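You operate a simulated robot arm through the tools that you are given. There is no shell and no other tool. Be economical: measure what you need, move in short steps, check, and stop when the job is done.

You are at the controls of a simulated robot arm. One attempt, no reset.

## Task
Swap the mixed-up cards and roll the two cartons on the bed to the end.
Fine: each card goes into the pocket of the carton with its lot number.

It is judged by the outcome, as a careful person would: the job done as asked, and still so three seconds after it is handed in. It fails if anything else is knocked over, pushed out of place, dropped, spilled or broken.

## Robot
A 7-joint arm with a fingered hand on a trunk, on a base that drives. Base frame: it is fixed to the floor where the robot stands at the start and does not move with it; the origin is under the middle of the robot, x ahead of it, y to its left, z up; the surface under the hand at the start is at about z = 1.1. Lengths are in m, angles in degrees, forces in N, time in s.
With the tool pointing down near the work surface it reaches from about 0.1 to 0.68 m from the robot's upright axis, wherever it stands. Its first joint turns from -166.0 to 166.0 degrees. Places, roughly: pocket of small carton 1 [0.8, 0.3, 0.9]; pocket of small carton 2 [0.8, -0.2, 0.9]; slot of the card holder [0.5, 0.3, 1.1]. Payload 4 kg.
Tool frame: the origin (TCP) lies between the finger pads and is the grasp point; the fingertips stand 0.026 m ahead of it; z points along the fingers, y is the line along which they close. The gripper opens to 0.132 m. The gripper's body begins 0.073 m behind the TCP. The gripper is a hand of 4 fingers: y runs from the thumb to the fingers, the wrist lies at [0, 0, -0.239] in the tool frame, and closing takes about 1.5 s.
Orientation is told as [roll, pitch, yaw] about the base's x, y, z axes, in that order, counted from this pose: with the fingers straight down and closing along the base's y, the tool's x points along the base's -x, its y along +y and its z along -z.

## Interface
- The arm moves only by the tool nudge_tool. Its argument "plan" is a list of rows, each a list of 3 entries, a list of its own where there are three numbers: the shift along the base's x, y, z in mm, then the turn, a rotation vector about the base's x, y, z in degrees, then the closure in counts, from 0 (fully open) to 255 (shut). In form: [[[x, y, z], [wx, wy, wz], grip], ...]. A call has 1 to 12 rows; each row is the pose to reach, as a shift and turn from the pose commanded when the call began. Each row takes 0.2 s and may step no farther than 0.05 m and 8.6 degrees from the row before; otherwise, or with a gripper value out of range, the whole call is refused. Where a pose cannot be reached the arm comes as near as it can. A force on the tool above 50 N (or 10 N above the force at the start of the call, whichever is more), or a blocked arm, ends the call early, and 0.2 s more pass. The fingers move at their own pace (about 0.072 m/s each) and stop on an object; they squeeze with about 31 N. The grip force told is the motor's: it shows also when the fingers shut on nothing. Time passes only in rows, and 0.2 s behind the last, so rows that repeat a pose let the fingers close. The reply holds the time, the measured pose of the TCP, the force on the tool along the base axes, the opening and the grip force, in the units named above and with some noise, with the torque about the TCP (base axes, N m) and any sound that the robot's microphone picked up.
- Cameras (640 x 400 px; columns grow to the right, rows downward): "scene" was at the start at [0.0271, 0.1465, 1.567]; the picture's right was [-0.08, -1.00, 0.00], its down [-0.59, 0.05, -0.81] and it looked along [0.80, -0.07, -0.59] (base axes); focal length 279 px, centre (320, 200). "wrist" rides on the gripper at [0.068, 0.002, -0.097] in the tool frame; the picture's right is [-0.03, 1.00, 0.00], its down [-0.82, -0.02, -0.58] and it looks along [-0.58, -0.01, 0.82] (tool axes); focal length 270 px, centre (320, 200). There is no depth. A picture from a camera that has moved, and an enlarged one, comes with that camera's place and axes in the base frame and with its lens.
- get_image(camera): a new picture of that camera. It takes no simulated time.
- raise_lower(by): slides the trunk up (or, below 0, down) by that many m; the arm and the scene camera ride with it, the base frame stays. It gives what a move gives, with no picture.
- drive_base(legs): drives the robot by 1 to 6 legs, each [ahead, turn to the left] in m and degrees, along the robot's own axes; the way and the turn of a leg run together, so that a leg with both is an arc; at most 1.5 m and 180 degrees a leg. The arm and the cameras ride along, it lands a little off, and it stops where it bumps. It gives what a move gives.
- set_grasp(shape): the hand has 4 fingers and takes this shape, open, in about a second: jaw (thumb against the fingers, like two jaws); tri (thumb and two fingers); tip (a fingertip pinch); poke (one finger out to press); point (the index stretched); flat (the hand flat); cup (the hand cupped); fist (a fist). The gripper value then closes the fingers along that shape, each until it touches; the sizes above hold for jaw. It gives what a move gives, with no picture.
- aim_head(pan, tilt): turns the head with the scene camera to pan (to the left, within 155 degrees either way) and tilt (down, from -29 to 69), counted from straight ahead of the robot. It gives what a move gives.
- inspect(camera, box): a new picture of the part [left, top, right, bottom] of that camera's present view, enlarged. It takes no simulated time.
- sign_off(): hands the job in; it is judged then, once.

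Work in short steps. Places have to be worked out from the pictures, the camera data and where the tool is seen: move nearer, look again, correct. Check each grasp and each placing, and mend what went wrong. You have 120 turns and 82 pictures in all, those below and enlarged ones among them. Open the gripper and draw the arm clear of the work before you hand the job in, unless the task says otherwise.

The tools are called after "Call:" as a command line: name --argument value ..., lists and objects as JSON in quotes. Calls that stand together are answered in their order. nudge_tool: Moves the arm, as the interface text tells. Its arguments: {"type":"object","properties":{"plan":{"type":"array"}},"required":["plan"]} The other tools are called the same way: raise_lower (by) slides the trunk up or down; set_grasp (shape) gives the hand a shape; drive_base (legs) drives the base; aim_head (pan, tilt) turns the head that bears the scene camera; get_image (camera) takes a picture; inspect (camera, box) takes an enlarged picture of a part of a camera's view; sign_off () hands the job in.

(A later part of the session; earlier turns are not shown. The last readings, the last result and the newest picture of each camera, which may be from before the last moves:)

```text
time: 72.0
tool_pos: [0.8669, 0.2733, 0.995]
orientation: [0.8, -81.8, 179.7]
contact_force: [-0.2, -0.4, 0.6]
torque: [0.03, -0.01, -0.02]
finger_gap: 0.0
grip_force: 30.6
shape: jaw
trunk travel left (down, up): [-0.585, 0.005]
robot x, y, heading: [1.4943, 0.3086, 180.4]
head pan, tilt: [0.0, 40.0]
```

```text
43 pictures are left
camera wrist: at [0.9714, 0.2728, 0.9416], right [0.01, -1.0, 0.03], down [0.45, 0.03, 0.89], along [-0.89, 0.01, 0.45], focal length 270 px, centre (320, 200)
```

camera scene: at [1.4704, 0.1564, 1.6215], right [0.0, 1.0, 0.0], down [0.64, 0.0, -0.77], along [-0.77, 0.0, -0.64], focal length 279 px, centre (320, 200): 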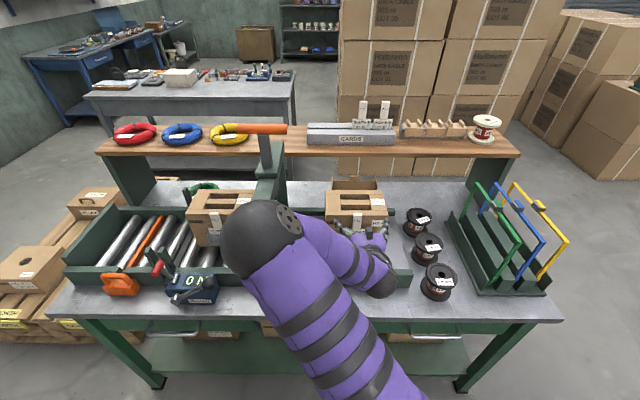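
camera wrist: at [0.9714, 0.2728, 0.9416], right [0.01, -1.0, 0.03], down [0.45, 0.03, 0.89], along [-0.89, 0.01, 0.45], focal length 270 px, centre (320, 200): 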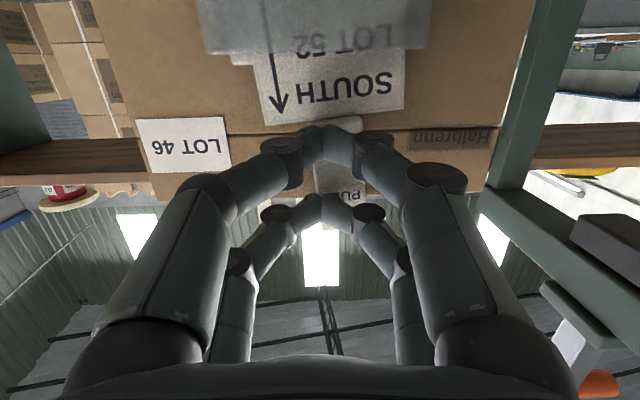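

The fingers closed just in front of the tab (gap 0), so the tab is further in than thought. Open and look to gauge.

Call:
nudge_tool --plan '[[[4, 0, 0], [0, 0, 0], 100], [[4, 0, 0], [0, 0, 0], 100], [[4, 0, 0], [0, 0, 0], 100], [[4, 0, 0], [0, 0, 0], 100], [[-4, 0, 0], [0, 0, 0], 100]]'

Call:
get_image --camera "wrist"

Call:
inspect --camera "scene" --box '[300, 170, 420, 270]'

```text
time: 73.2
tool_pos: [0.8624, 0.272, 0.9949]
orientation: [0.8, -81.8, 180.0]
contact_force: [1.1, -0.2, -0.8]
torque: [0.01, 0.02, -0.01]
finger_gap: 0.08
grip_force: 0.1
shape: jaw
trunk travel left (down, up): [-0.585, 0.005]
robot x, y, heading: [1.494, 0.3098, 179.9]
head pan, tilt: [0.0, 40.0]
```

```text
42 pictures are left
camera wrist: at [0.9669, 0.2723, 0.941], right [0.01, -1.0, 0.03], down [0.46, 0.03, 0.89], along [-0.89, 0.01, 0.46], focal length 270 px, centre (320, 200)
```

wrist: 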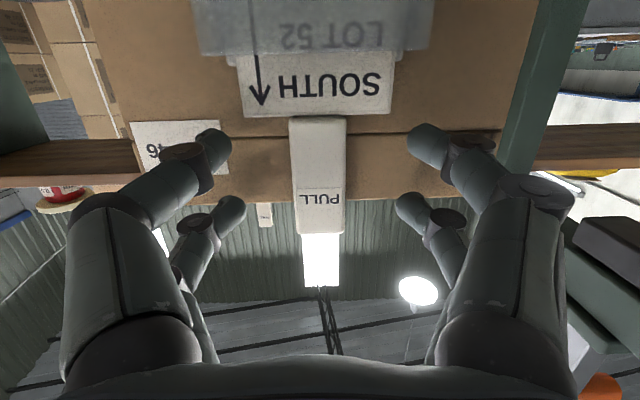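

```text
4.00 times, centred on (360, 220) of scene
camera zoom: at [1.4706, 0.1564, 1.6214], right [0.0, 1.0, 0.0], down [0.64, 0.0, -0.77], along [-0.77, 0.0, -0.64], focal length 1116 px, centre (160, 120)
```

zoom: 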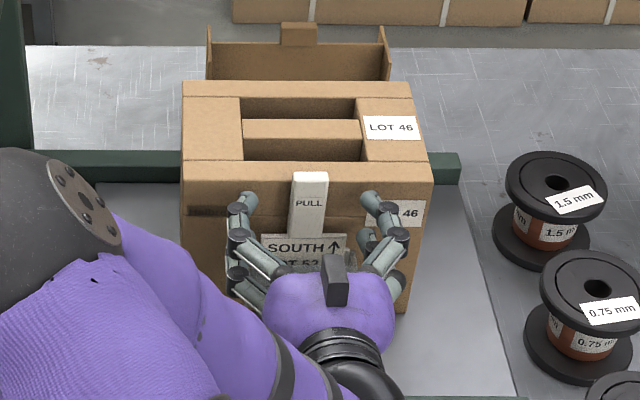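

The card is still in place. I advance 12 mm further and close again.

Call:
nudge_tool --plan '[[[-4, 1, 0], [0, 0, 0], 100], [[-8, 1, 0], [0, 0, 0], 100], [[-12, 1, 0], [0, 0, 0], 100]]'

Call:
nudge_tool --plan '[[[0, 0, 0], [0, 0, 0], 160], [[0, 0, 0], [0, 0, 0], 200], [[0, 0, 0], [0, 0, 0], 255], [[0, 0, 0], [0, 0, 0], 255], [[0, 0, 0], [0, 0, 0], 255], [[0, 0, 0], [0, 0, 0], 255]]'

Call:
get_image --camera "wrist"

```text
time: 74.0
tool_pos: [0.8507, 0.2754, 0.9946]
orientation: [0.9, -81.8, 179.6]
contact_force: [3.2, 1.0, -0.5]
torque: [-0.06, 0.02, -0.07]
finger_gap: 0.0801
grip_force: 0.1
shape: jaw
trunk travel left (down, up): [-0.585, 0.005]
robot x, y, heading: [1.4983, 0.3103, 180.2]
head pan, tilt: [0.0, 40.0]
```

```text
time: 75.4
tool_pos: [0.8507, 0.2759, 0.9957]
orientation: [0.8, -81.8, 179.8]
contact_force: [0.9, -0.9, 0.1]
torque: [0.03, 0.02, 0.02]
finger_gap: 0.0228
grip_force: 31.3
shape: jaw
trunk travel left (down, up): [-0.585, 0.005]
robot x, y, heading: [1.4961, 0.307, 180.1]
head pan, tilt: [0.0, 40.0]
```

```text
40 pictures are left
camera wrist: at [0.9551, 0.2741, 0.9421], right [0.01, -1.0, 0.03], down [0.46, 0.03, 0.89], along [-0.89, 0.01, 0.46], focal length 270 px, centre (320, 200)
```

wrist: 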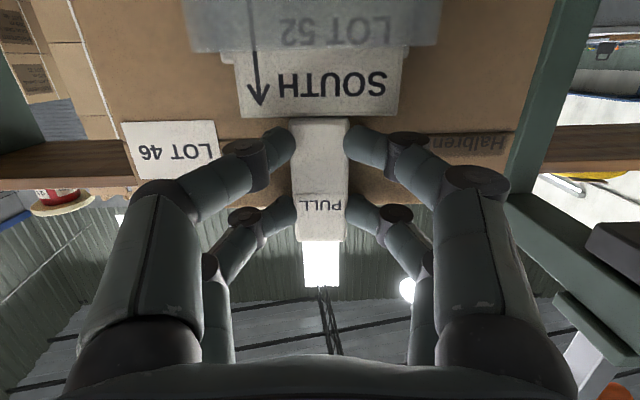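

Gripped: gap 22.8 mm, 31 N, both sides in contact. Lift straight up 100 mm and check.

Call:
nudge_tool --plan '[[[0, 0, 12], [0, 0, 0], 255], [[0, 0, 28], [0, 0, 0], 255], [[0, 0, 48], [0, 0, 0], 255], [[1, 0, 70], [0, 0, 0], 255], [[2, 0, 90], [0, 0, 0], 255], [[3, 0, 110], [0, 0, 0], 255]]'

Call:
get_image --camera "wrist"

Call:
inspect --camera "scene" --box '[280, 90, 440, 260]'

```text
time: 76.8
tool_pos: [0.855, 0.275, 1.1052]
orientation: [0.6, -81.8, 179.9]
contact_force: [-0.4, 0.8, -0.1]
torque: [-0.01, 0.03, -0.01]
finger_gap: 0.023
grip_force: 31.4
shape: jaw
trunk travel left (down, up): [-0.585, 0.005]
robot x, y, heading: [1.498, 0.3093, 180.2]
head pan, tilt: [0.0, 40.0]
```

```text
39 pictures are left
camera wrist: at [0.9593, 0.2737, 1.0534], right [0.01, -1.0, 0.03], down [0.45, 0.03, 0.89], along [-0.89, 0.01, 0.45], focal length 270 px, centre (320, 200)
```

wrist: 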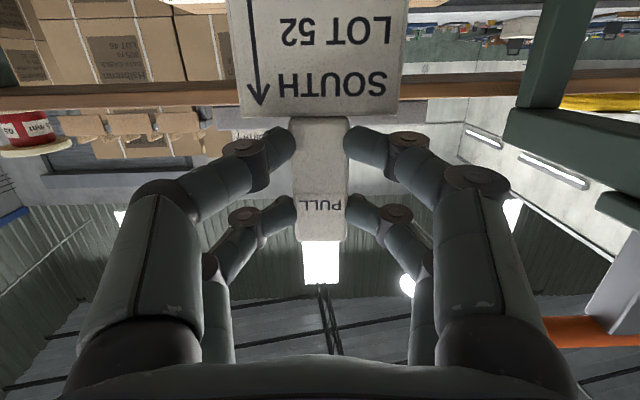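

```text
2.35 times, centred on (360, 175) of scene
camera zoom: at [1.4708, 0.1566, 1.6214], right [0.0, 1.0, 0.0], down [0.64, 0.0, -0.77], along [-0.77, 0.0, -0.64], focal length 656 px, centre (226, 259)
```

zoom: 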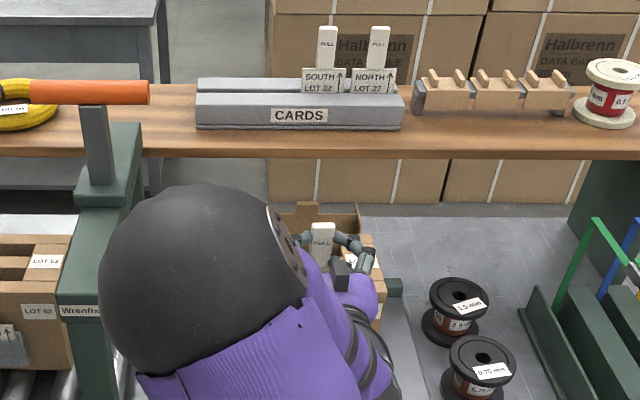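

The card is out cleanly; the holder already has "SOUTH LOT 32" and "NORTH LOT 27", with free slot at y≈0.12–0.28. I raise, then extend the arm above everything toward the holder at y≈0.2.

Call:
nudge_tool --plan '[[[0, 0, 45], [0, 0, 0], 255], [[0, 0, 90], [0, 0, 0], 255], [[0, 0, 135], [0, 0, 0], 255], [[0, 0, 180], [0, 0, 0], 255], [[0, 0, 210], [0, 0, 0], 255], [[-40, -10, 210], [0, 0, 0], 255], [[-80, -20, 210], [0, 0, 0], 255], [[-120, -35, 210], [0, 0, 0], 255], [[-160, -50, 210], [0, 0, 0], 255], [[-195, -65, 210], [0, 0, 0], 255], [[-225, -77, 210], [0, 0, 0], 255]]'

Call:
drive_base --legs '[[0.09, 0]]'

Call:
get_image --camera "scene"

```text
time: 79.2
tool_pos: [0.63, 0.197, 1.3148]
orientation: [1.1, -81.8, 179.4]
contact_force: [-0.3, -0.2, -0.6]
torque: [0.04, 0.0, -0.01]
finger_gap: 0.0227
grip_force: 30.1
shape: jaw
trunk travel left (down, up): [-0.585, 0.005]
robot x, y, heading: [1.492, 0.3079, 180.0]
head pan, tilt: [0.0, 40.0]
```

```text
time: 80.3
tool_pos: [0.5364, 0.1986, 1.3145]
orientation: [0.7, -81.6, 179.6]
contact_force: [-0.6, 0.2, -0.4]
torque: [0.0, -0.03, 0.03]
finger_gap: 0.0228
grip_force: 30.2
shape: jaw
trunk travel left (down, up): [-0.585, 0.005]
robot x, y, heading: [1.4048, 0.3075, 179.9]
head pan, tilt: [0.0, 40.0]
```

```text
37 pictures are left
camera scene: at [1.3769, 0.1565, 1.6214], right [0.0, 1.0, 0.0], down [0.64, 0.0, -0.77], along [-0.77, 0.0, -0.64], focal length 279 px, centre (320, 200)
```

scene: 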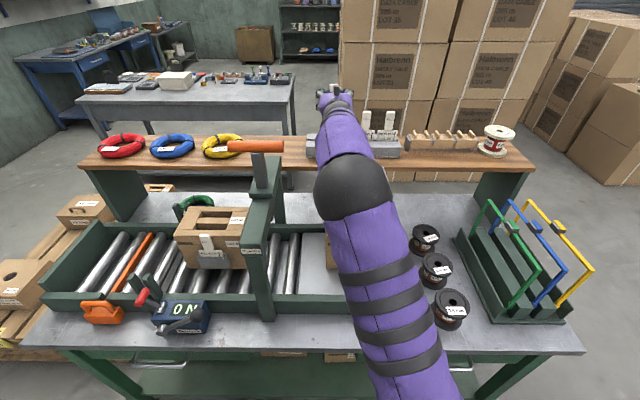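

The arm hides the holder from the head camera; use the wrist camera, which should see the existing cards beside ours for comparison.

Call:
nudge_tool --plan '[[[-20, 0, -15], [0, 0, 0], 255], [[-38, 0, -30], [0, 0, 0], 255]]'

Call:
get_image --camera "wrist"

Call:
inspect --camera "scene" --box '[290, 70, 420, 170]'

```text
time: 80.9
tool_pos: [0.4996, 0.1993, 1.2867]
orientation: [0.8, -81.8, 179.8]
contact_force: [0.2, -0.1, 0.1]
torque: [0.01, 0.03, 0.0]
finger_gap: 0.0226
grip_force: 31.3
shape: jaw
trunk travel left (down, up): [-0.585, 0.005]
robot x, y, heading: [1.4047, 0.3107, 180.0]
head pan, tilt: [0.0, 40.0]
```

```text
36 pictures are left
camera wrist: at [0.6039, 0.1982, 1.2341], right [0.0, -1.0, 0.03], down [0.45, 0.03, 0.89], along [-0.89, 0.01, 0.45], focal length 270 px, centre (320, 200)
```

wrist: 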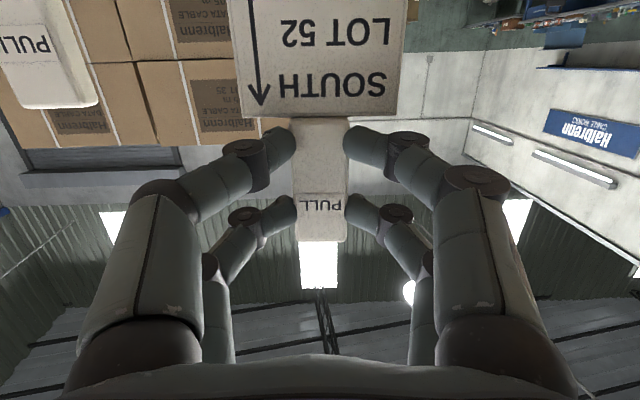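

```text
4.00 times, centred on (355, 120) of scene
camera zoom: at [1.3773, 0.1566, 1.6214], right [0.0, 1.0, 0.0], down [0.64, 0.0, -0.77], along [-0.77, 0.0, -0.64], focal length 1116 px, centre (180, 520)
```

zoom: 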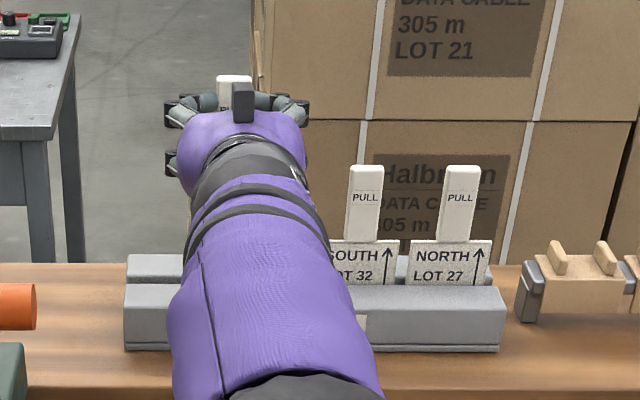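

Our tab sits about 70 mm above its final height, in nearly the same plane as the existing ones. I zoom in to judge the card's verticality and depth.

Call:
inspect --camera "wrist" --box '[220, 0, 420, 250]'

Call:
inspect --camera "wrist" --box '[0, 0, 160, 120]'

```text
1.60 times, centred on (320, 125) of wrist
camera zoom: at [0.6039, 0.1982, 1.2341], right [0.0, -1.0, 0.03], down [0.45, 0.03, 0.89], along [-0.89, 0.01, 0.45], focal length 432 px, centre (320, 320)
```

zoom: 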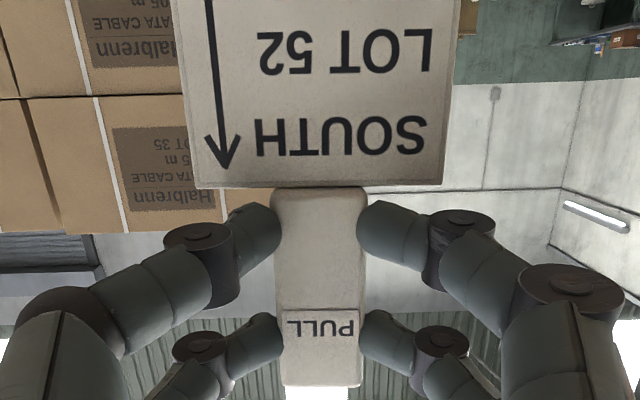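

```text
3.33 times, centred on (80, 60) of wrist
camera zoom: at [0.6039, 0.1982, 1.2341], right [0.0, -1.0, 0.03], down [0.45, 0.03, 0.89], along [-0.89, 0.01, 0.45], focal length 901 px, centre (1120, 667)
```

zoom: 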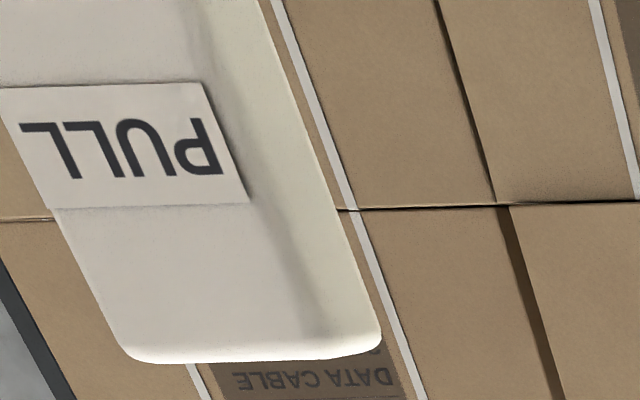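

The card hangs vertical. For depth I compare the PULL label size on ours with the existing one.

Call:
inspect --camera "wrist" --box '[280, 170, 360, 250]'

Call:
inspect --camera "scene" --box '[328, 84, 408, 144]'

```text
5.00 times, centred on (320, 210) of wrist
camera zoom: at [0.6039, 0.1982, 1.2341], right [0.0, -1.0, 0.03], down [0.45, 0.03, 0.89], along [-0.89, 0.01, 0.45], focal length 1351 px, centre (320, 150)
```

zoom: 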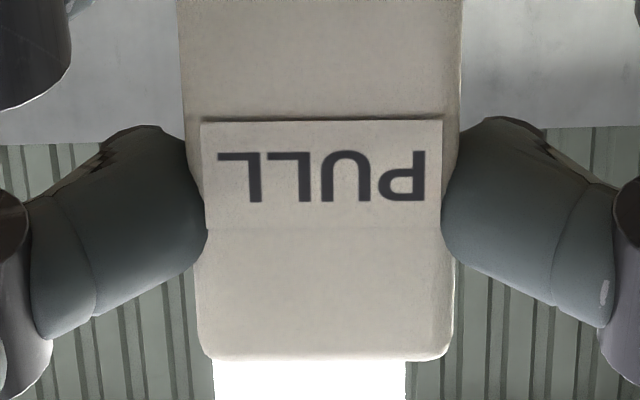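

```text
6.67 times, centred on (368, 114) of scene
camera zoom: at [1.3773, 0.1566, 1.6214], right [0.0, 1.0, 0.0], down [0.64, 0.0, -0.77], along [-0.77, 0.0, -0.64], focal length 1860 px, centre (0, 773)
```

zoom: 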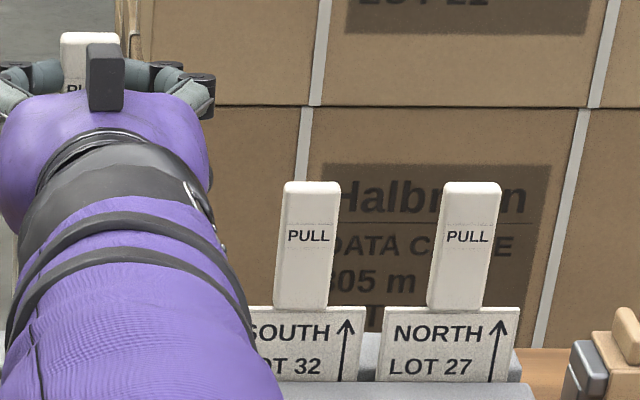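

Label sizes put our card about 3–4 mm nearer the robot than the existing cards; I shift −2 mm in x and lower in small steps watching force.

Call:
nudge_tool --plan '[[[-2, 0, -8], [0, 0, 0], 255], [[-2, 0, -16], [0, 0, 0], 255], [[-2, 0, -22], [0, 0, 0], 255], [[-2, 0, -28], [0, 0, 0], 255], [[-2, 0, -33], [0, 0, 0], 255]]'

Call:
inspect --camera "scene" --box '[290, 84, 420, 160]'

```text
time: 82.1
tool_pos: [0.4971, 0.1956, 1.2529]
orientation: [1.0, -81.9, 179.6]
contact_force: [-0.2, -0.2, -0.1]
torque: [0.02, 0.02, 0.02]
finger_gap: 0.0227
grip_force: 30.9
shape: jaw
trunk travel left (down, up): [-0.585, 0.005]
robot x, y, heading: [1.4032, 0.3114, 180.1]
head pan, tilt: [0.0, 40.0]
```

```text
4.92 times, centred on (355, 122) of scene
camera zoom: at [1.3778, 0.1565, 1.6214], right [0.0, 1.0, 0.0], down [0.64, 0.0, -0.77], along [-0.77, 0.0, -0.64], focal length 1373 px, centre (148, 584)
```

zoom: 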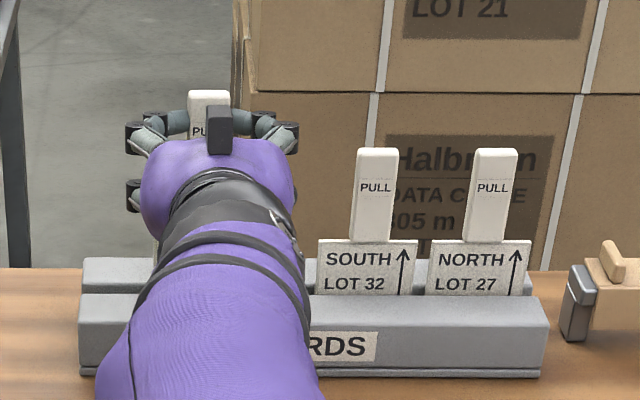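

Scene geometry gives 37–39 mm left to go, agreeing with the wrist estimate. Continue down slowly.

Call:
nudge_tool --plan '[[[0, 0, -5], [0, 0, 0], 255], [[0, 0, -10], [0, 0, 0], 255], [[0, 0, -15], [0, 0, 0], 255]]'

Call:
nudge_tool --plan '[[[0, 0, -4], [0, 0, 0], 255], [[0, 0, -8], [0, 0, 0], 255], [[0, 0, -12], [0, 0, 0], 255]]'

```text
time: 82.9
tool_pos: [0.5023, 0.1985, 1.248]
orientation: [1.8, -82.8, 178.8]
contact_force: [3.1, -1.7, 32.5]
torque: [0.08, 0.65, 0.03]
finger_gap: 0.0228
grip_force: 31.0
shape: jaw
trunk travel left (down, up): [-0.585, 0.005]
robot x, y, heading: [1.4024, 0.309, 180.1]
head pan, tilt: [0.0, 40.0]
```

```text
time: 83.7
tool_pos: [0.4985, 0.1969, 1.2487]
orientation: [4.9, -84.0, 176.2]
contact_force: [2.8, 1.8, 16.4]
torque: [0.11, 0.15, -0.04]
finger_gap: 0.0228
grip_force: 31.3
shape: jaw
trunk travel left (down, up): [-0.585, 0.005]
robot x, y, heading: [1.4024, 0.3085, 180.1]
head pan, tilt: [0.0, 40.0]
stopped in row 3: the force on the tool passed its limit at 51 N (the readings are from after the stop); the commanded pose is now the measured one
```

It landed on a bar top at z≈1.248, so it isn't over the slot. Lift 15 mm and look.

Call:
nudge_tool --plan '[[[0, 0, 8], [0, 0, 0], 255], [[0, 0, 16], [0, 0, 0], 255]]'

Call:
get_image --camera "wrist"

Call:
inspect --camera "scene" --box '[290, 84, 420, 160]'

```text
time: 84.3
tool_pos: [0.4976, 0.1957, 1.2534]
orientation: [3.5, -83.0, 177.5]
contact_force: [-0.4, -0.7, -0.7]
torque: [0.01, 0.01, -0.01]
finger_gap: 0.0225
grip_force: 30.8
shape: jaw
trunk travel left (down, up): [-0.585, 0.005]
robot x, y, heading: [1.4034, 0.3079, 179.8]
head pan, tilt: [0.0, 40.0]
```

```text
29 pictures are left
camera wrist: at [0.6023, 0.1953, 1.1988], right [0.01, -1.0, 0.03], down [0.47, 0.03, 0.88], along [-0.88, 0.0, 0.47], focal length 270 px, centre (320, 200)
```

wrist: 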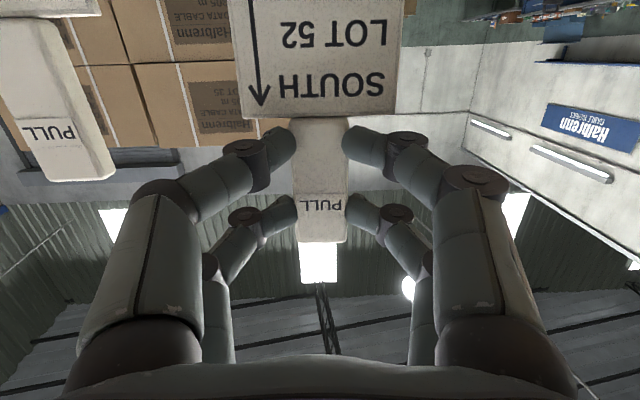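

```text
4.92 times, centred on (355, 122) of scene
camera zoom: at [1.3779, 0.1567, 1.6211], right [0.0, 1.0, 0.0], down [0.64, 0.0, -0.77], along [-0.77, 0.0, -0.64], focal length 1373 px, centre (148, 584)
```

zoom: 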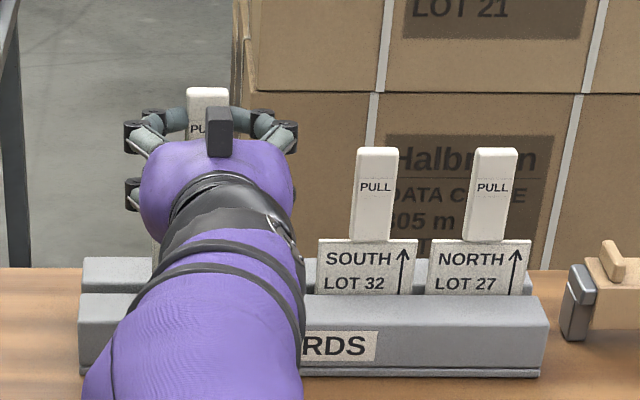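

Both cards are now in the wrist view; zoom for a precise size comparison.

Call:
inspect --camera "wrist" --box '[0, 70, 128, 190]'

Call:
inspect --camera "wrist" --box '[256, 130, 384, 250]'

```text
3.33 times, centred on (64, 130) of wrist
camera zoom: at [0.6023, 0.1953, 1.1988], right [0.01, -1.0, 0.03], down [0.47, 0.03, 0.88], along [-0.88, 0.0, 0.47], focal length 901 px, centre (1173, 433)
```

zoom: 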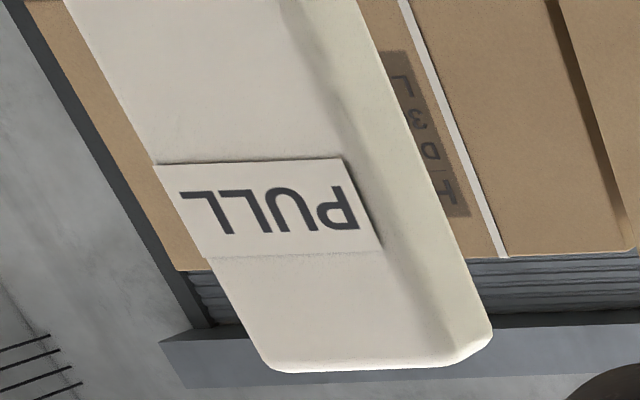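

```text
3.33 times, centred on (320, 190) of wrist
camera zoom: at [0.6023, 0.1953, 1.1988], right [0.01, -1.0, 0.03], down [0.47, 0.03, 0.88], along [-0.88, 0.0, 0.47], focal length 901 px, centre (320, 233)
```

zoom: 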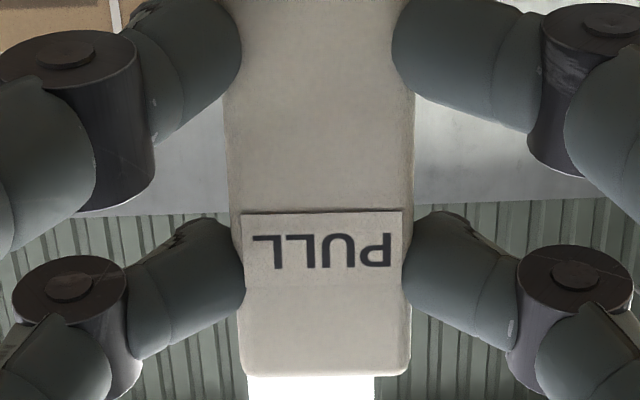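

Triangulating both tab tops: existing front at x≈0.474, ours at ≈0.477; contact torque also puts our card at x≈0.472. Shift −4 mm in x and try lowering a little.

Call:
nudge_tool --plan '[[[-4, 0, 3], [0, 0, 0], 255], [[-4, 0, 0], [0, 0, 0], 255], [[-4, 0, -6], [0, 0, 0], 255], [[-4, 0, -12], [0, 0, 0], 255]]'

```text
time: 85.3
tool_pos: [0.4943, 0.1957, 1.2481]
orientation: [4.2, -83.6, 176.8]
contact_force: [1.1, -0.7, 8.6]
torque: [0.18, 0.17, -0.03]
finger_gap: 0.0228
grip_force: 30.5
shape: jaw
trunk travel left (down, up): [-0.585, 0.005]
robot x, y, heading: [1.4006, 0.3082, 179.9]
head pan, tilt: [0.0, 40.0]
```

Still resting on a bar; contact torque places the card bottom ~32 mm ahead of the TCP (x≈0.461), i.e. on the back bar. I drag gently in +x with light pressure to find the slot.

Call:
nudge_tool --plan '[[[2, 0, 3], [0, 0, 0], 255], [[4, 0, 2], [0, 0, 0], 255], [[6, 0, 0], [0, 0, 0], 255], [[8, 0, -1], [0, 0, 0], 255]]'

```text
time: 86.3
tool_pos: [0.5026, 0.1962, 1.2463]
orientation: [3.7, -83.2, 177.1]
contact_force: [1.3, 1.6, 7.0]
torque: [-0.12, 0.3, -0.03]
finger_gap: 0.0162
grip_force: 31.5
shape: jaw
trunk travel left (down, up): [-0.585, 0.005]
robot x, y, heading: [1.4055, 0.3103, 180.1]
head pan, tilt: [0.0, 40.0]
```

The finger gap changed to 16 mm — the grip has shifted. Look at once.

Call:
get_image --camera "wrist"

Call:
inspect --camera "scene" --box '[290, 84, 420, 160]'

```text
25 pictures are left
camera wrist: at [0.6063, 0.1954, 1.1901], right [0.01, -1.0, 0.03], down [0.48, 0.04, 0.88], along [-0.88, 0.0, 0.48], focal length 270 px, centre (320, 200)
```

wrist: 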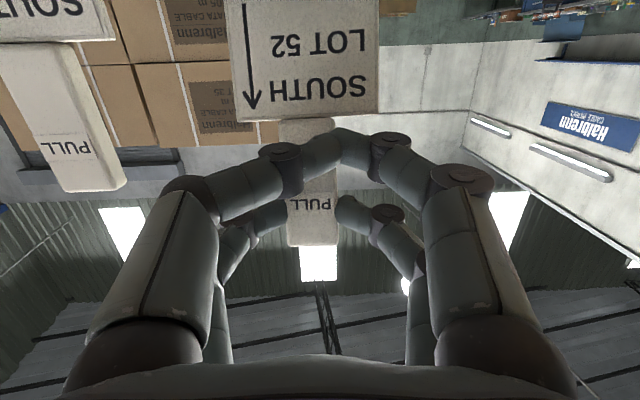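

```text
4.92 times, centred on (355, 122) of scene
camera zoom: at [1.3791, 0.1568, 1.6215], right [0.0, 1.0, 0.0], down [0.64, 0.0, -0.77], along [-0.77, 0.0, -0.64], focal length 1373 px, centre (148, 584)
```

zoom: 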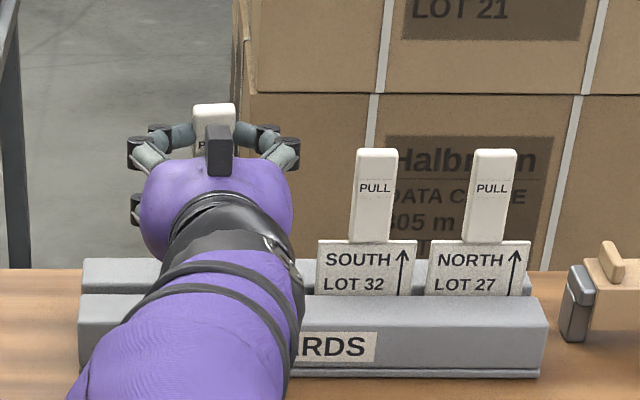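

The lower fingertips slipped in front of the tab; the upper pair still holds it, and the card leans ~18° with its bottom lagging on the back bar. I lift clear and tilt the hand back ~16° so the card hangs vertical again.

Call:
nudge_tool --plan '[[[0, 0, 8], [0, 0, 0], 255], [[0, 0, 18], [0, -4, 0], 255], [[0, 0, 26], [0, -10, 0], 255], [[0, 0, 30], [0, -16, 0], 255]]'

Call:
get_image --camera "wrist"

Call:
inspect --camera "scene" --box '[290, 74, 420, 160]'

```text
time: 87.3
tool_pos: [0.5017, 0.1975, 1.2741]
orientation: [1.5, -67.2, 179.2]
contact_force: [-0.1, -0.5, 0.6]
torque: [-0.01, -0.05, -0.01]
finger_gap: 0.0165
grip_force: 31.2
shape: jaw
trunk travel left (down, up): [-0.585, 0.005]
robot x, y, heading: [1.401, 0.3066, 180.0]
head pan, tilt: [0.0, 40.0]
```

```text
23 pictures are left
camera wrist: at [0.6166, 0.1967, 1.2494], right [0.0, -1.0, 0.03], down [0.22, 0.03, 0.98], along [-0.98, 0.01, 0.22], focal length 270 px, centre (320, 200)
```

wrist: 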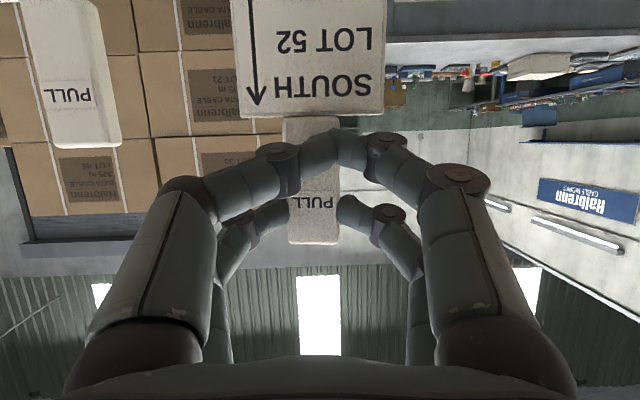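

```text
4.65 times, centred on (355, 117) of scene
camera zoom: at [1.3777, 0.1567, 1.6214], right [0.0, 1.0, 0.0], down [0.64, 0.0, -0.77], along [-0.77, 0.0, -0.64], focal length 1297 px, centre (157, 586)
```

zoom: 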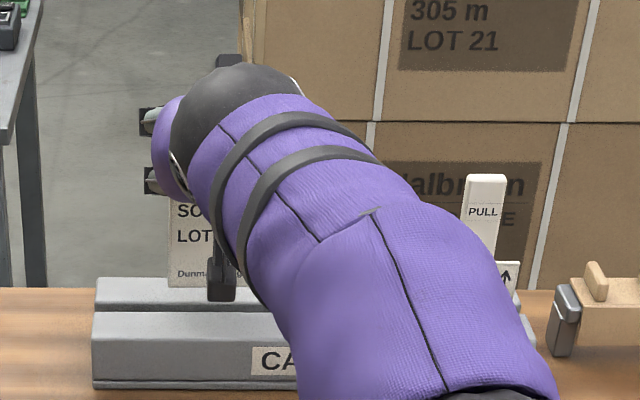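

The card is vertical again, held by the upper tips with the lower tips behind it as a stop, so dragging toward −x will be rigid. I'll touch down slightly toward the front bar and then drag −x until it drops into the slot.

Call:
nudge_tool --plan '[[[8, 0, 0], [0, 0, 0], 255], [[8, 0, -8], [0, 0, 0], 255], [[8, 0, -14], [0, 0, 0], 255], [[8, 0, -18], [0, 0, 0], 255]]'

Call:
inspect --camera "scene" --box '[300, 110, 360, 155]'

```text
time: 88.3
tool_pos: [0.5107, 0.1968, 1.2566]
orientation: [1.6, -67.4, 179.2]
contact_force: [0.6, -0.1, 0.6]
torque: [0.01, 0.0, 0.01]
finger_gap: 0.0165
grip_force: 30.8
shape: jaw
trunk travel left (down, up): [-0.585, 0.005]
robot x, y, heading: [1.4036, 0.3124, 180.1]
head pan, tilt: [0.0, 40.0]
```

```text
8.89 times, centred on (330, 132) of scene
camera zoom: at [1.378, 0.1565, 1.6214], right [0.0, 1.0, 0.0], down [0.64, 0.0, -0.77], along [-0.77, 0.0, -0.64], focal length 2480 px, centre (231, 800)
```

zoom: 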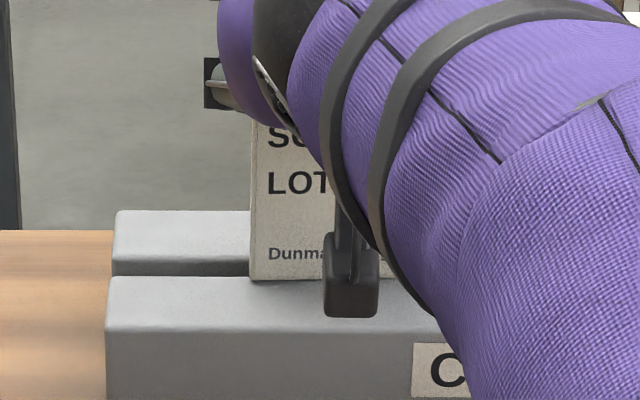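

Excellent view: the card's bottom is just in front of the slot's front edge. Lower to light contact on the front bar.

Call:
nudge_tool --plan '[[[0, 0, -3], [0, 0, 0], 255], [[0, 0, -6], [0, 0, 0], 255]]'

Call:
inspect --camera "scene" --box '[300, 110, 360, 155]'

```text
time: 88.9
tool_pos: [0.5108, 0.1958, 1.2547]
orientation: [1.7, -67.7, 179.3]
contact_force: [-0.4, -1.4, 13.2]
torque: [0.12, 0.28, 0.03]
finger_gap: 0.0164
grip_force: 31.0
shape: jaw
trunk travel left (down, up): [-0.585, 0.005]
robot x, y, heading: [1.4032, 0.3093, 180.1]
head pan, tilt: [0.0, 40.0]
```

```text
8.89 times, centred on (330, 132) of scene
camera zoom: at [1.3797, 0.1565, 1.6217], right [0.0, 1.0, 0.0], down [0.64, 0.0, -0.77], along [-0.77, 0.0, -0.64], focal length 2480 px, centre (231, 800)
```

zoom: 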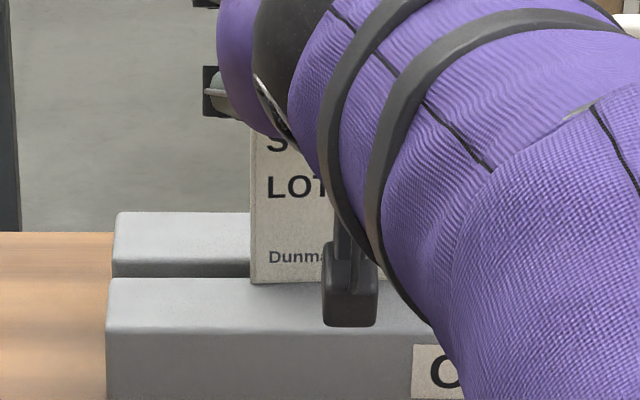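

Contact confirmed; the card's front face is ~3 mm in front of the slot edge. Lift slightly, move −8 mm in x and lower into the slot.

Call:
nudge_tool --plan '[[[0, 0, 8], [0, 0, 0], 255], [[-4, 0, 8], [0, 0, 0], 255], [[-8, 0, 8], [0, 0, 0], 255], [[-8, 0, 4], [0, 0, 0], 255], [[-8, 0, -2], [0, 0, 0], 255]]'

Call:
inspect --camera "scene" --box '[300, 110, 360, 155]'

```text
time: 90.1
tool_pos: [0.5022, 0.1957, 1.2489]
orientation: [1.6, -67.2, 179.2]
contact_force: [-0.3, -0.2, -0.5]
torque: [0.02, 0.0, 0.05]
finger_gap: 0.0166
grip_force: 30.7
shape: jaw
trunk travel left (down, up): [-0.585, 0.005]
robot x, y, heading: [1.4069, 0.3079, 179.9]
head pan, tilt: [0.0, 40.0]
```

```text
8.89 times, centred on (330, 132) of scene
camera zoom: at [1.3779, 0.1565, 1.6214], right [0.0, 1.0, 0.0], down [0.64, 0.0, -0.77], along [-0.77, 0.0, -0.64], focal length 2480 px, centre (231, 800)
```

zoom: 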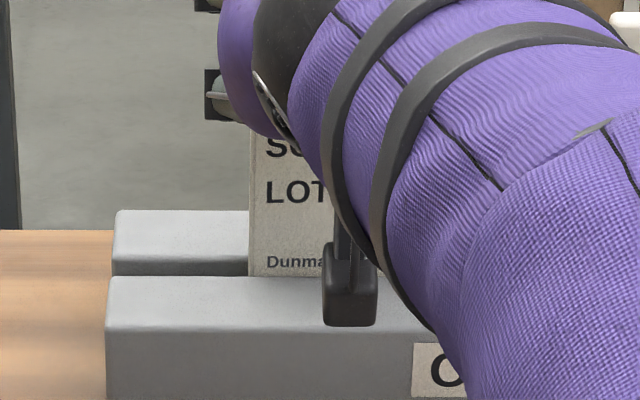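

It's in the slot (no force below bar-top level). Lower to the floor of the slot.

Call:
nudge_tool --plan '[[[0, 0, -6], [0, 0, 0], 255], [[0, 0, -12], [0, 0, 0], 255], [[0, 0, -18], [0, 0, 0], 255], [[0, 0, -22], [0, 0, 0], 255]]'

```text
time: 91.1
tool_pos: [0.5009, 0.1963, 1.2264]
orientation: [1.6, -67.1, 179.3]
contact_force: [-0.5, -0.8, -0.3]
torque: [0.0, 0.0, -0.01]
finger_gap: 0.0164
grip_force: 30.9
shape: jaw
trunk travel left (down, up): [-0.585, 0.005]
robot x, y, heading: [1.4029, 0.3067, 180.1]
head pan, tilt: [0.0, 40.0]
```

Still free; a few millimetres more until contact.

Call:
nudge_tool --plan '[[[0, 0, -3], [0, 0, 0], 255], [[0, 0, -6], [0, 0, 0], 255]]'

```text
time: 91.7
tool_pos: [0.499, 0.1951, 1.22]
orientation: [1.7, -67.2, 179.2]
contact_force: [0.0, 0.3, -0.4]
torque: [0.01, 0.0, 0.0]
finger_gap: 0.0165
grip_force: 30.8
shape: jaw
trunk travel left (down, up): [-0.585, 0.005]
robot x, y, heading: [1.4018, 0.3087, 180.1]
head pan, tilt: [0.0, 40.0]
```

Call:
nudge_tool --plan '[[[0, 0, -3], [0, 0, 0], 255], [[0, 0, -6], [0, 0, 0], 255]]'

Call:
inspect --camera "scene" --box '[290, 84, 420, 160]'

```text
time: 92.3
tool_pos: [0.5021, 0.1947, 1.2186]
orientation: [1.9, -67.5, 179.1]
contact_force: [0.7, -1.6, 8.0]
torque: [0.1, 0.21, 0.01]
finger_gap: 0.0165
grip_force: 31.0
shape: jaw
trunk travel left (down, up): [-0.585, 0.005]
robot x, y, heading: [1.4018, 0.3152, 180.1]
head pan, tilt: [0.0, 40.0]
```

```text
4.92 times, centred on (355, 122) of scene
camera zoom: at [1.3792, 0.1563, 1.6216], right [0.0, 1.0, 0.0], down [0.64, 0.0, -0.77], along [-0.77, 0.0, -0.64], focal length 1373 px, centre (148, 584)
```

zoom: 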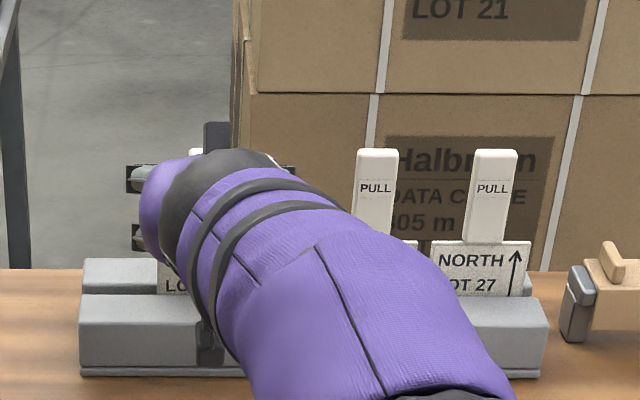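

Seated at the slot floor with its tab level with its neighbours. Open partially and back out.

Call:
nudge_tool --plan '[[[0, 0, 3], [0, 0, 0], 100], [[0, 0, 3], [0, 0, 0], 100], [[0, 0, 3], [0, 0, 0], 100], [[0, 0, 3], [0, 0, 0], 100], [[20, 0, 8], [0, 0, 0], 100], [[50, 0, 20], [0, 0, 0], 100], [[90, 0, 40], [0, 0, 0], 100], [[130, 0, 65], [0, 0, 0], 100], [[170, 0, 90], [0, 0, 0], 100]]'

Call:
inspect --camera "wrist" --box '[0, 0, 640, 300]'

```text
time: 94.3
tool_pos: [0.6764, 0.1977, 1.3057]
orientation: [1.9, -67.3, 179.1]
contact_force: [-0.6, -0.4, -0.7]
torque: [0.0, 0.01, -0.01]
finger_gap: 0.0798
grip_force: 0.2
shape: jaw
trunk travel left (down, up): [-0.585, 0.005]
robot x, y, heading: [1.4046, 0.3097, 180.1]
head pan, tilt: [0.0, 40.0]
```

```text
1.00 times, centred on (320, 150) of wrist (not enlarged: the box is as wide or as high as the picture)
camera zoom: at [0.7908, 0.1971, 1.2813], right [0.0, -1.0, 0.04], down [0.22, 0.04, 0.98], along [-0.98, 0.0, 0.22], focal length 270 px, centre (320, 250)
```

zoom: 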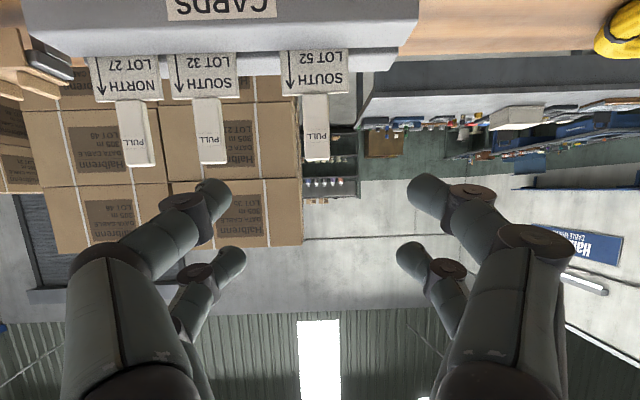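

Card "SOUTH LOT 52" stands safely in the holder. Now back the base off 9 cm, and bring the hand round (high, behind the gantry) to the LOT 52 carton at y≈−0.176.

Call:
drive_base --legs '[[-0.095, 0]]'

Call:
nudge_tool --plan '[[[40, 0, 20], [0, 4, 0], 80], [[80, -15, 35], [0, 8, 0], 80], [[120, -40, 35], [0, 12, 0], 80], [[150, -75, 35], [0, 14.5, 0], 80], [[160, -120, 35], [0, 14.5, 0], 80], [[165, -165, 35], [0, 14.5, 0], 80], [[165, -210, 35], [0, 14.5, 0], 80], [[165, -255, 35], [0, 14.5, 0], 80], [[165, -300, 35], [0, 14.5, 0], 80], [[165, -345, 35], [0, 14.5, 0], 80], [[165, -374, 35], [0, 14.5, 0], 80]]'

```text
time: 95.4
tool_pos: [0.7712, 0.1982, 1.3068]
orientation: [1.9, -67.3, 179.0]
contact_force: [-0.7, -0.2, -0.5]
torque: [0.02, 0.03, 0.01]
finger_gap: 0.0799
grip_force: 0.1
shape: jaw
trunk travel left (down, up): [-0.585, 0.005]
robot x, y, heading: [1.4967, 0.307, 179.9]
head pan, tilt: [0.0, 40.0]
```

```text
time: 97.8
tool_pos: [0.9345, -0.1756, 1.3418]
orientation: [3.1, -81.8, 177.7]
contact_force: [-0.3, -0.5, 0.3]
torque: [0.0, -0.02, -0.03]
finger_gap: 0.0903
grip_force: 0.1
shape: jaw
trunk travel left (down, up): [-0.585, 0.005]
robot x, y, heading: [1.4978, 0.307, 179.7]
head pan, tilt: [0.0, 40.0]
```

The ball lever tip is at about (1.02, −0.156, 0.942), so I must descend with the hand close to the carton (TCP x≈0.872) to keep the wrist camera bump in front of the ball. I come down to z 1.10 and look.

Call:
nudge_tool --plan '[[[-30, 0, -30], [0, 0, 0], 80], [[-60, 0, -70], [0, 0, 0], 80], [[-62, 0, -115], [0, 0, 0], 80], [[-62, 0, -160], [0, 0, 0], 80], [[-62, 0, -205], [0, 0, 0], 80], [[-62, 0, -242], [0, 0, 0], 80]]'

Call:
get_image --camera "scene"

Call:
get_image --camera "wrist"

```text
time: 99.2
tool_pos: [0.8699, -0.1732, 1.0977]
orientation: [3.3, -81.8, 177.5]
contact_force: [-0.1, 0.3, 0.0]
torque: [0.0, 0.01, 0.0]
finger_gap: 0.0905
grip_force: 0.1
shape: jaw
trunk travel left (down, up): [-0.585, 0.005]
robot x, y, heading: [1.4979, 0.3061, 180.0]
head pan, tilt: [0.0, 40.0]
```

```text
16 pictures are left
camera scene: at [1.4724, 0.1562, 1.6215], right [0.0, 1.0, 0.0], down [0.64, 0.0, -0.77], along [-0.77, 0.0, -0.64], focal length 279 px, centre (320, 200)
```

scene: 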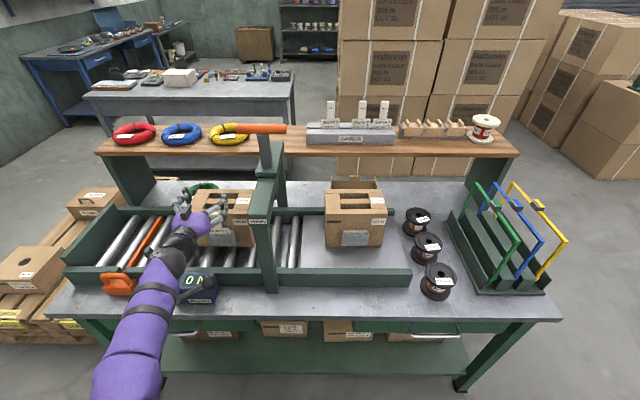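

```text
15 pictures are left
camera wrist: at [0.9753, -0.1738, 1.046], right [0.01, -1.0, 0.03], down [0.45, 0.03, 0.89], along [-0.89, 0.01, 0.45], focal length 270 px, centre (320, 200)
```

wrist: 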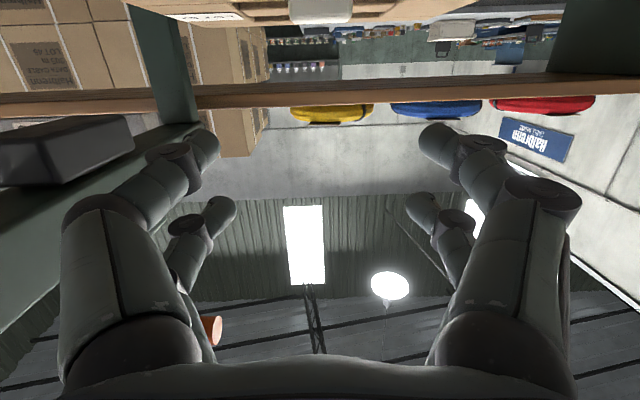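

The arm from here comes in sideways and low over the mechanism, which I don't like. I raise, and shift the base ~0.25 m toward −y so both cartons and the holder are in straight reach.

Call:
nudge_tool --plan '[[[0, 0, 45], [0, 0, 0], 80], [[0, 0, 90], [0, 0, 0], 80], [[0, 0, 135], [0, 0, 0], 80], [[0, 0, 180], [0, 0, 0], 80], [[0, 0, 220], [0, 0, 0], 80], [[10, 0, 255], [0, 0, 0], 80], [[20, 40, 265], [0, 0, 0], 80], [[20, 80, 265], [0, 0, 0], 80], [[20, 120, 265], [0, 0, 0], 80]]'

Call:
drive_base --legs '[[-0.02, 0], [0, 90], [0.26, 0], [0, -90]]'

```text
time: 101.2
tool_pos: [0.8919, -0.0563, 1.3647]
orientation: [3.7, -81.7, 177.1]
contact_force: [0.2, 0.2, 0.6]
torque: [0.03, 0.01, 0.0]
finger_gap: 0.0902
grip_force: 0.0
shape: jaw
trunk travel left (down, up): [-0.585, 0.005]
robot x, y, heading: [1.4977, 0.3067, 179.8]
head pan, tilt: [0.0, 40.0]
```

```text
time: 112.0
tool_pos: [0.8917, -0.2803, 1.3643]
orientation: [3.4, -81.7, 174.4]
contact_force: [0.3, 0.3, -0.5]
torque: [0.0, 0.0, 0.03]
finger_gap: 0.0906
grip_force: 0.1
shape: jaw
trunk travel left (down, up): [-0.585, 0.005]
robot x, y, heading: [1.5187, 0.0486, 176.8]
head pan, tilt: [0.0, 40.0]
```

Straighten the heading, then bring the hand over to y≈−0.176.

Call:
drive_base --legs '[[0.02, 3.2]]'

Call:
nudge_tool --plan '[[[0, 45, 0], [0, 0, 0], 80], [[0, 90, 0], [0, 0, 0], 80], [[0, 130, 0], [0, 0, 0], 80]]'

```text
time: 112.9
tool_pos: [0.8895, -0.3142, 1.3634]
orientation: [3.4, -81.7, 177.6]
contact_force: [0.1, 0.9, -0.3]
torque: [-0.02, 0.03, -0.02]
finger_gap: 0.0903
grip_force: 0.0
shape: jaw
trunk travel left (down, up): [-0.585, 0.005]
robot x, y, heading: [1.4931, 0.055, -179.9]
head pan, tilt: [0.0, 40.0]
```

```text
time: 113.7
tool_pos: [0.8889, -0.1837, 1.362]
orientation: [3.6, -81.7, 177.4]
contact_force: [0.1, 0.8, 0.4]
torque: [0.0, 0.02, 0.03]
finger_gap: 0.0904
grip_force: 0.1
shape: jaw
trunk travel left (down, up): [-0.585, 0.005]
robot x, y, heading: [1.4947, 0.0525, -179.9]
head pan, tilt: [0.0, 40.0]
```

Descend in front of the LOT 52 carton to z≈1.05 and look.

Call:
nudge_tool --plan '[[[-10, 4, -45], [0, 0, 0], 80], [[-18, 7, -90], [0, 0, 0], 80], [[-18, 7, -135], [0, 0, 0], 80], [[-18, 7, -180], [0, 0, 0], 80], [[-18, 7, -225], [0, 0, 0], 80], [[-18, 7, -270], [0, 0, 0], 80], [[-18, 7, -315], [0, 0, 0], 80]]'

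Call:
get_image --camera "scene"

Call:
get_image --camera "wrist"

```text
time: 115.3
tool_pos: [0.8711, -0.178, 1.0473]
orientation: [3.5, -81.8, 177.5]
contact_force: [0.7, 0.7, -0.1]
torque: [0.0, -0.03, 0.01]
finger_gap: 0.0904
grip_force: 0.1
shape: jaw
trunk travel left (down, up): [-0.585, 0.005]
robot x, y, heading: [1.4938, 0.0494, -179.9]
head pan, tilt: [0.0, 40.0]
```

```text
14 pictures are left
camera scene: at [1.4694, -0.1003, 1.6215], right [0.0, 1.0, 0.0], down [0.64, 0.0, -0.77], along [-0.77, 0.0, -0.64], focal length 279 px, centre (320, 200)
```

scene: 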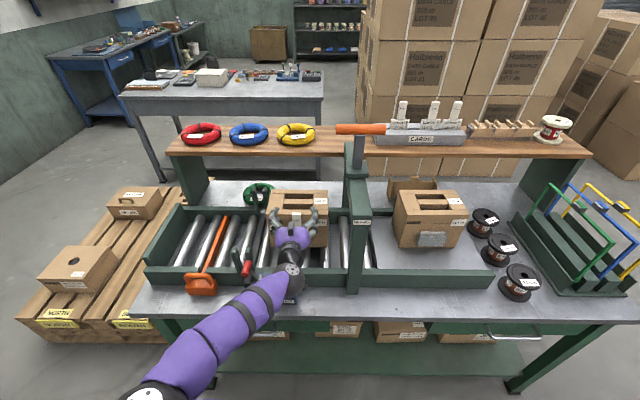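

```text
13 pictures are left
camera wrist: at [0.9757, -0.1785, 0.9953], right [0.01, -1.0, 0.03], down [0.45, 0.04, 0.89], along [-0.89, 0.0, 0.46], focal length 270 px, centre (320, 200)
```

wrist: 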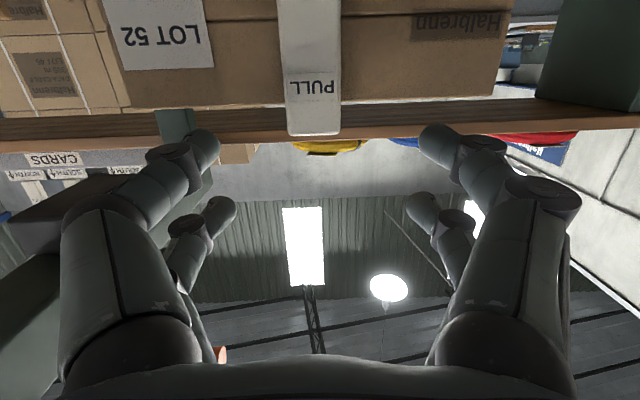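

Tab top is at z≈1.03 and needs +5.5 mm in y. To stay well clear of the ball lever I move in over the tab first (x 0.847) and descend with fingers straddling it.

Call:
nudge_tool --plan '[[[-12, 5, 0], [0, 0, 0], 80], [[-24, 5, 0], [0, 0, 0], 80], [[-24, 5, -15], [0, 0, 0], 80], [[-24, 5, -30], [0, 0, 0], 80], [[-24, 5, -45], [0, 0, 0], 80], [[-24, 5, -54], [0, 0, 0], 80]]'

Call:
get_image --camera "wrist"

```text
time: 116.7
tool_pos: [0.8491, -0.1732, 1.0049]
orientation: [5.0, -82.7, 176.3]
contact_force: [-1.8, 0.4, 41.3]
torque: [2.29, 1.18, 0.18]
finger_gap: 0.0902
grip_force: 0.0
shape: jaw
trunk travel left (down, up): [-0.585, 0.005]
robot x, y, heading: [1.4992, 0.0538, -180.2]
head pan, tilt: [0.0, 40.0]
```

```text
12 pictures are left
camera wrist: at [0.9528, -0.1732, 0.9501], right [0.02, -1.0, 0.04], down [0.47, 0.04, 0.88], along [-0.88, 0.0, 0.47], focal length 270 px, centre (320, 200)
```

wrist: 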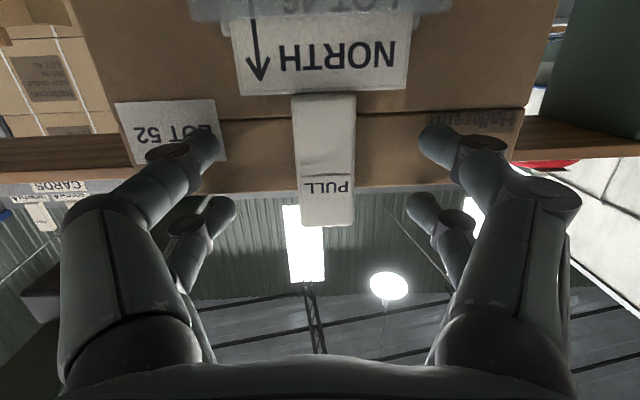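

An upper fingertip on the +y side is resting on the carton's top edge (41 N). Raise, back off 7 mm in x and descend again.

Call:
nudge_tool --plan '[[[0, 0, 16], [0, 0, 0], 80], [[0, 0, 32], [0, 0, 0], 80], [[8, -1, 32], [0, 0, 0], 80], [[8, -1, 20], [0, 0, 0], 80], [[8, -1, 8], [0, 0, 0], 80], [[8, -1, 0], [0, 0, 0], 80]]'

```text
time: 118.1
tool_pos: [0.8578, -0.1732, 0.9944]
orientation: [3.6, -81.8, 177.4]
contact_force: [0.1, -0.4, -0.2]
torque: [0.0, 0.02, 0.0]
finger_gap: 0.0905
grip_force: 0.1
shape: jaw
trunk travel left (down, up): [-0.585, 0.005]
robot x, y, heading: [1.4914, 0.054, -180.1]
head pan, tilt: [0.0, 40.0]
```

Free now. Advance gently toward the face until near contact.

Call:
nudge_tool --plan '[[[-4, 0, 0], [0, 0, 0], 80], [[-7, 0, 0], [0, 0, 0], 80], [[-9, 0, 0], [0, 0, 0], 80]]'

```text
time: 118.9
tool_pos: [0.8482, -0.1733, 0.9939]
orientation: [3.4, -81.7, 177.4]
contact_force: [1.9, -0.1, 0.1]
torque: [0.0, 0.04, -0.15]
finger_gap: 0.0905
grip_force: 0.0
shape: jaw
trunk travel left (down, up): [-0.585, 0.005]
robot x, y, heading: [1.4908, 0.0538, -179.7]
head pan, tilt: [0.0, 40.0]
```

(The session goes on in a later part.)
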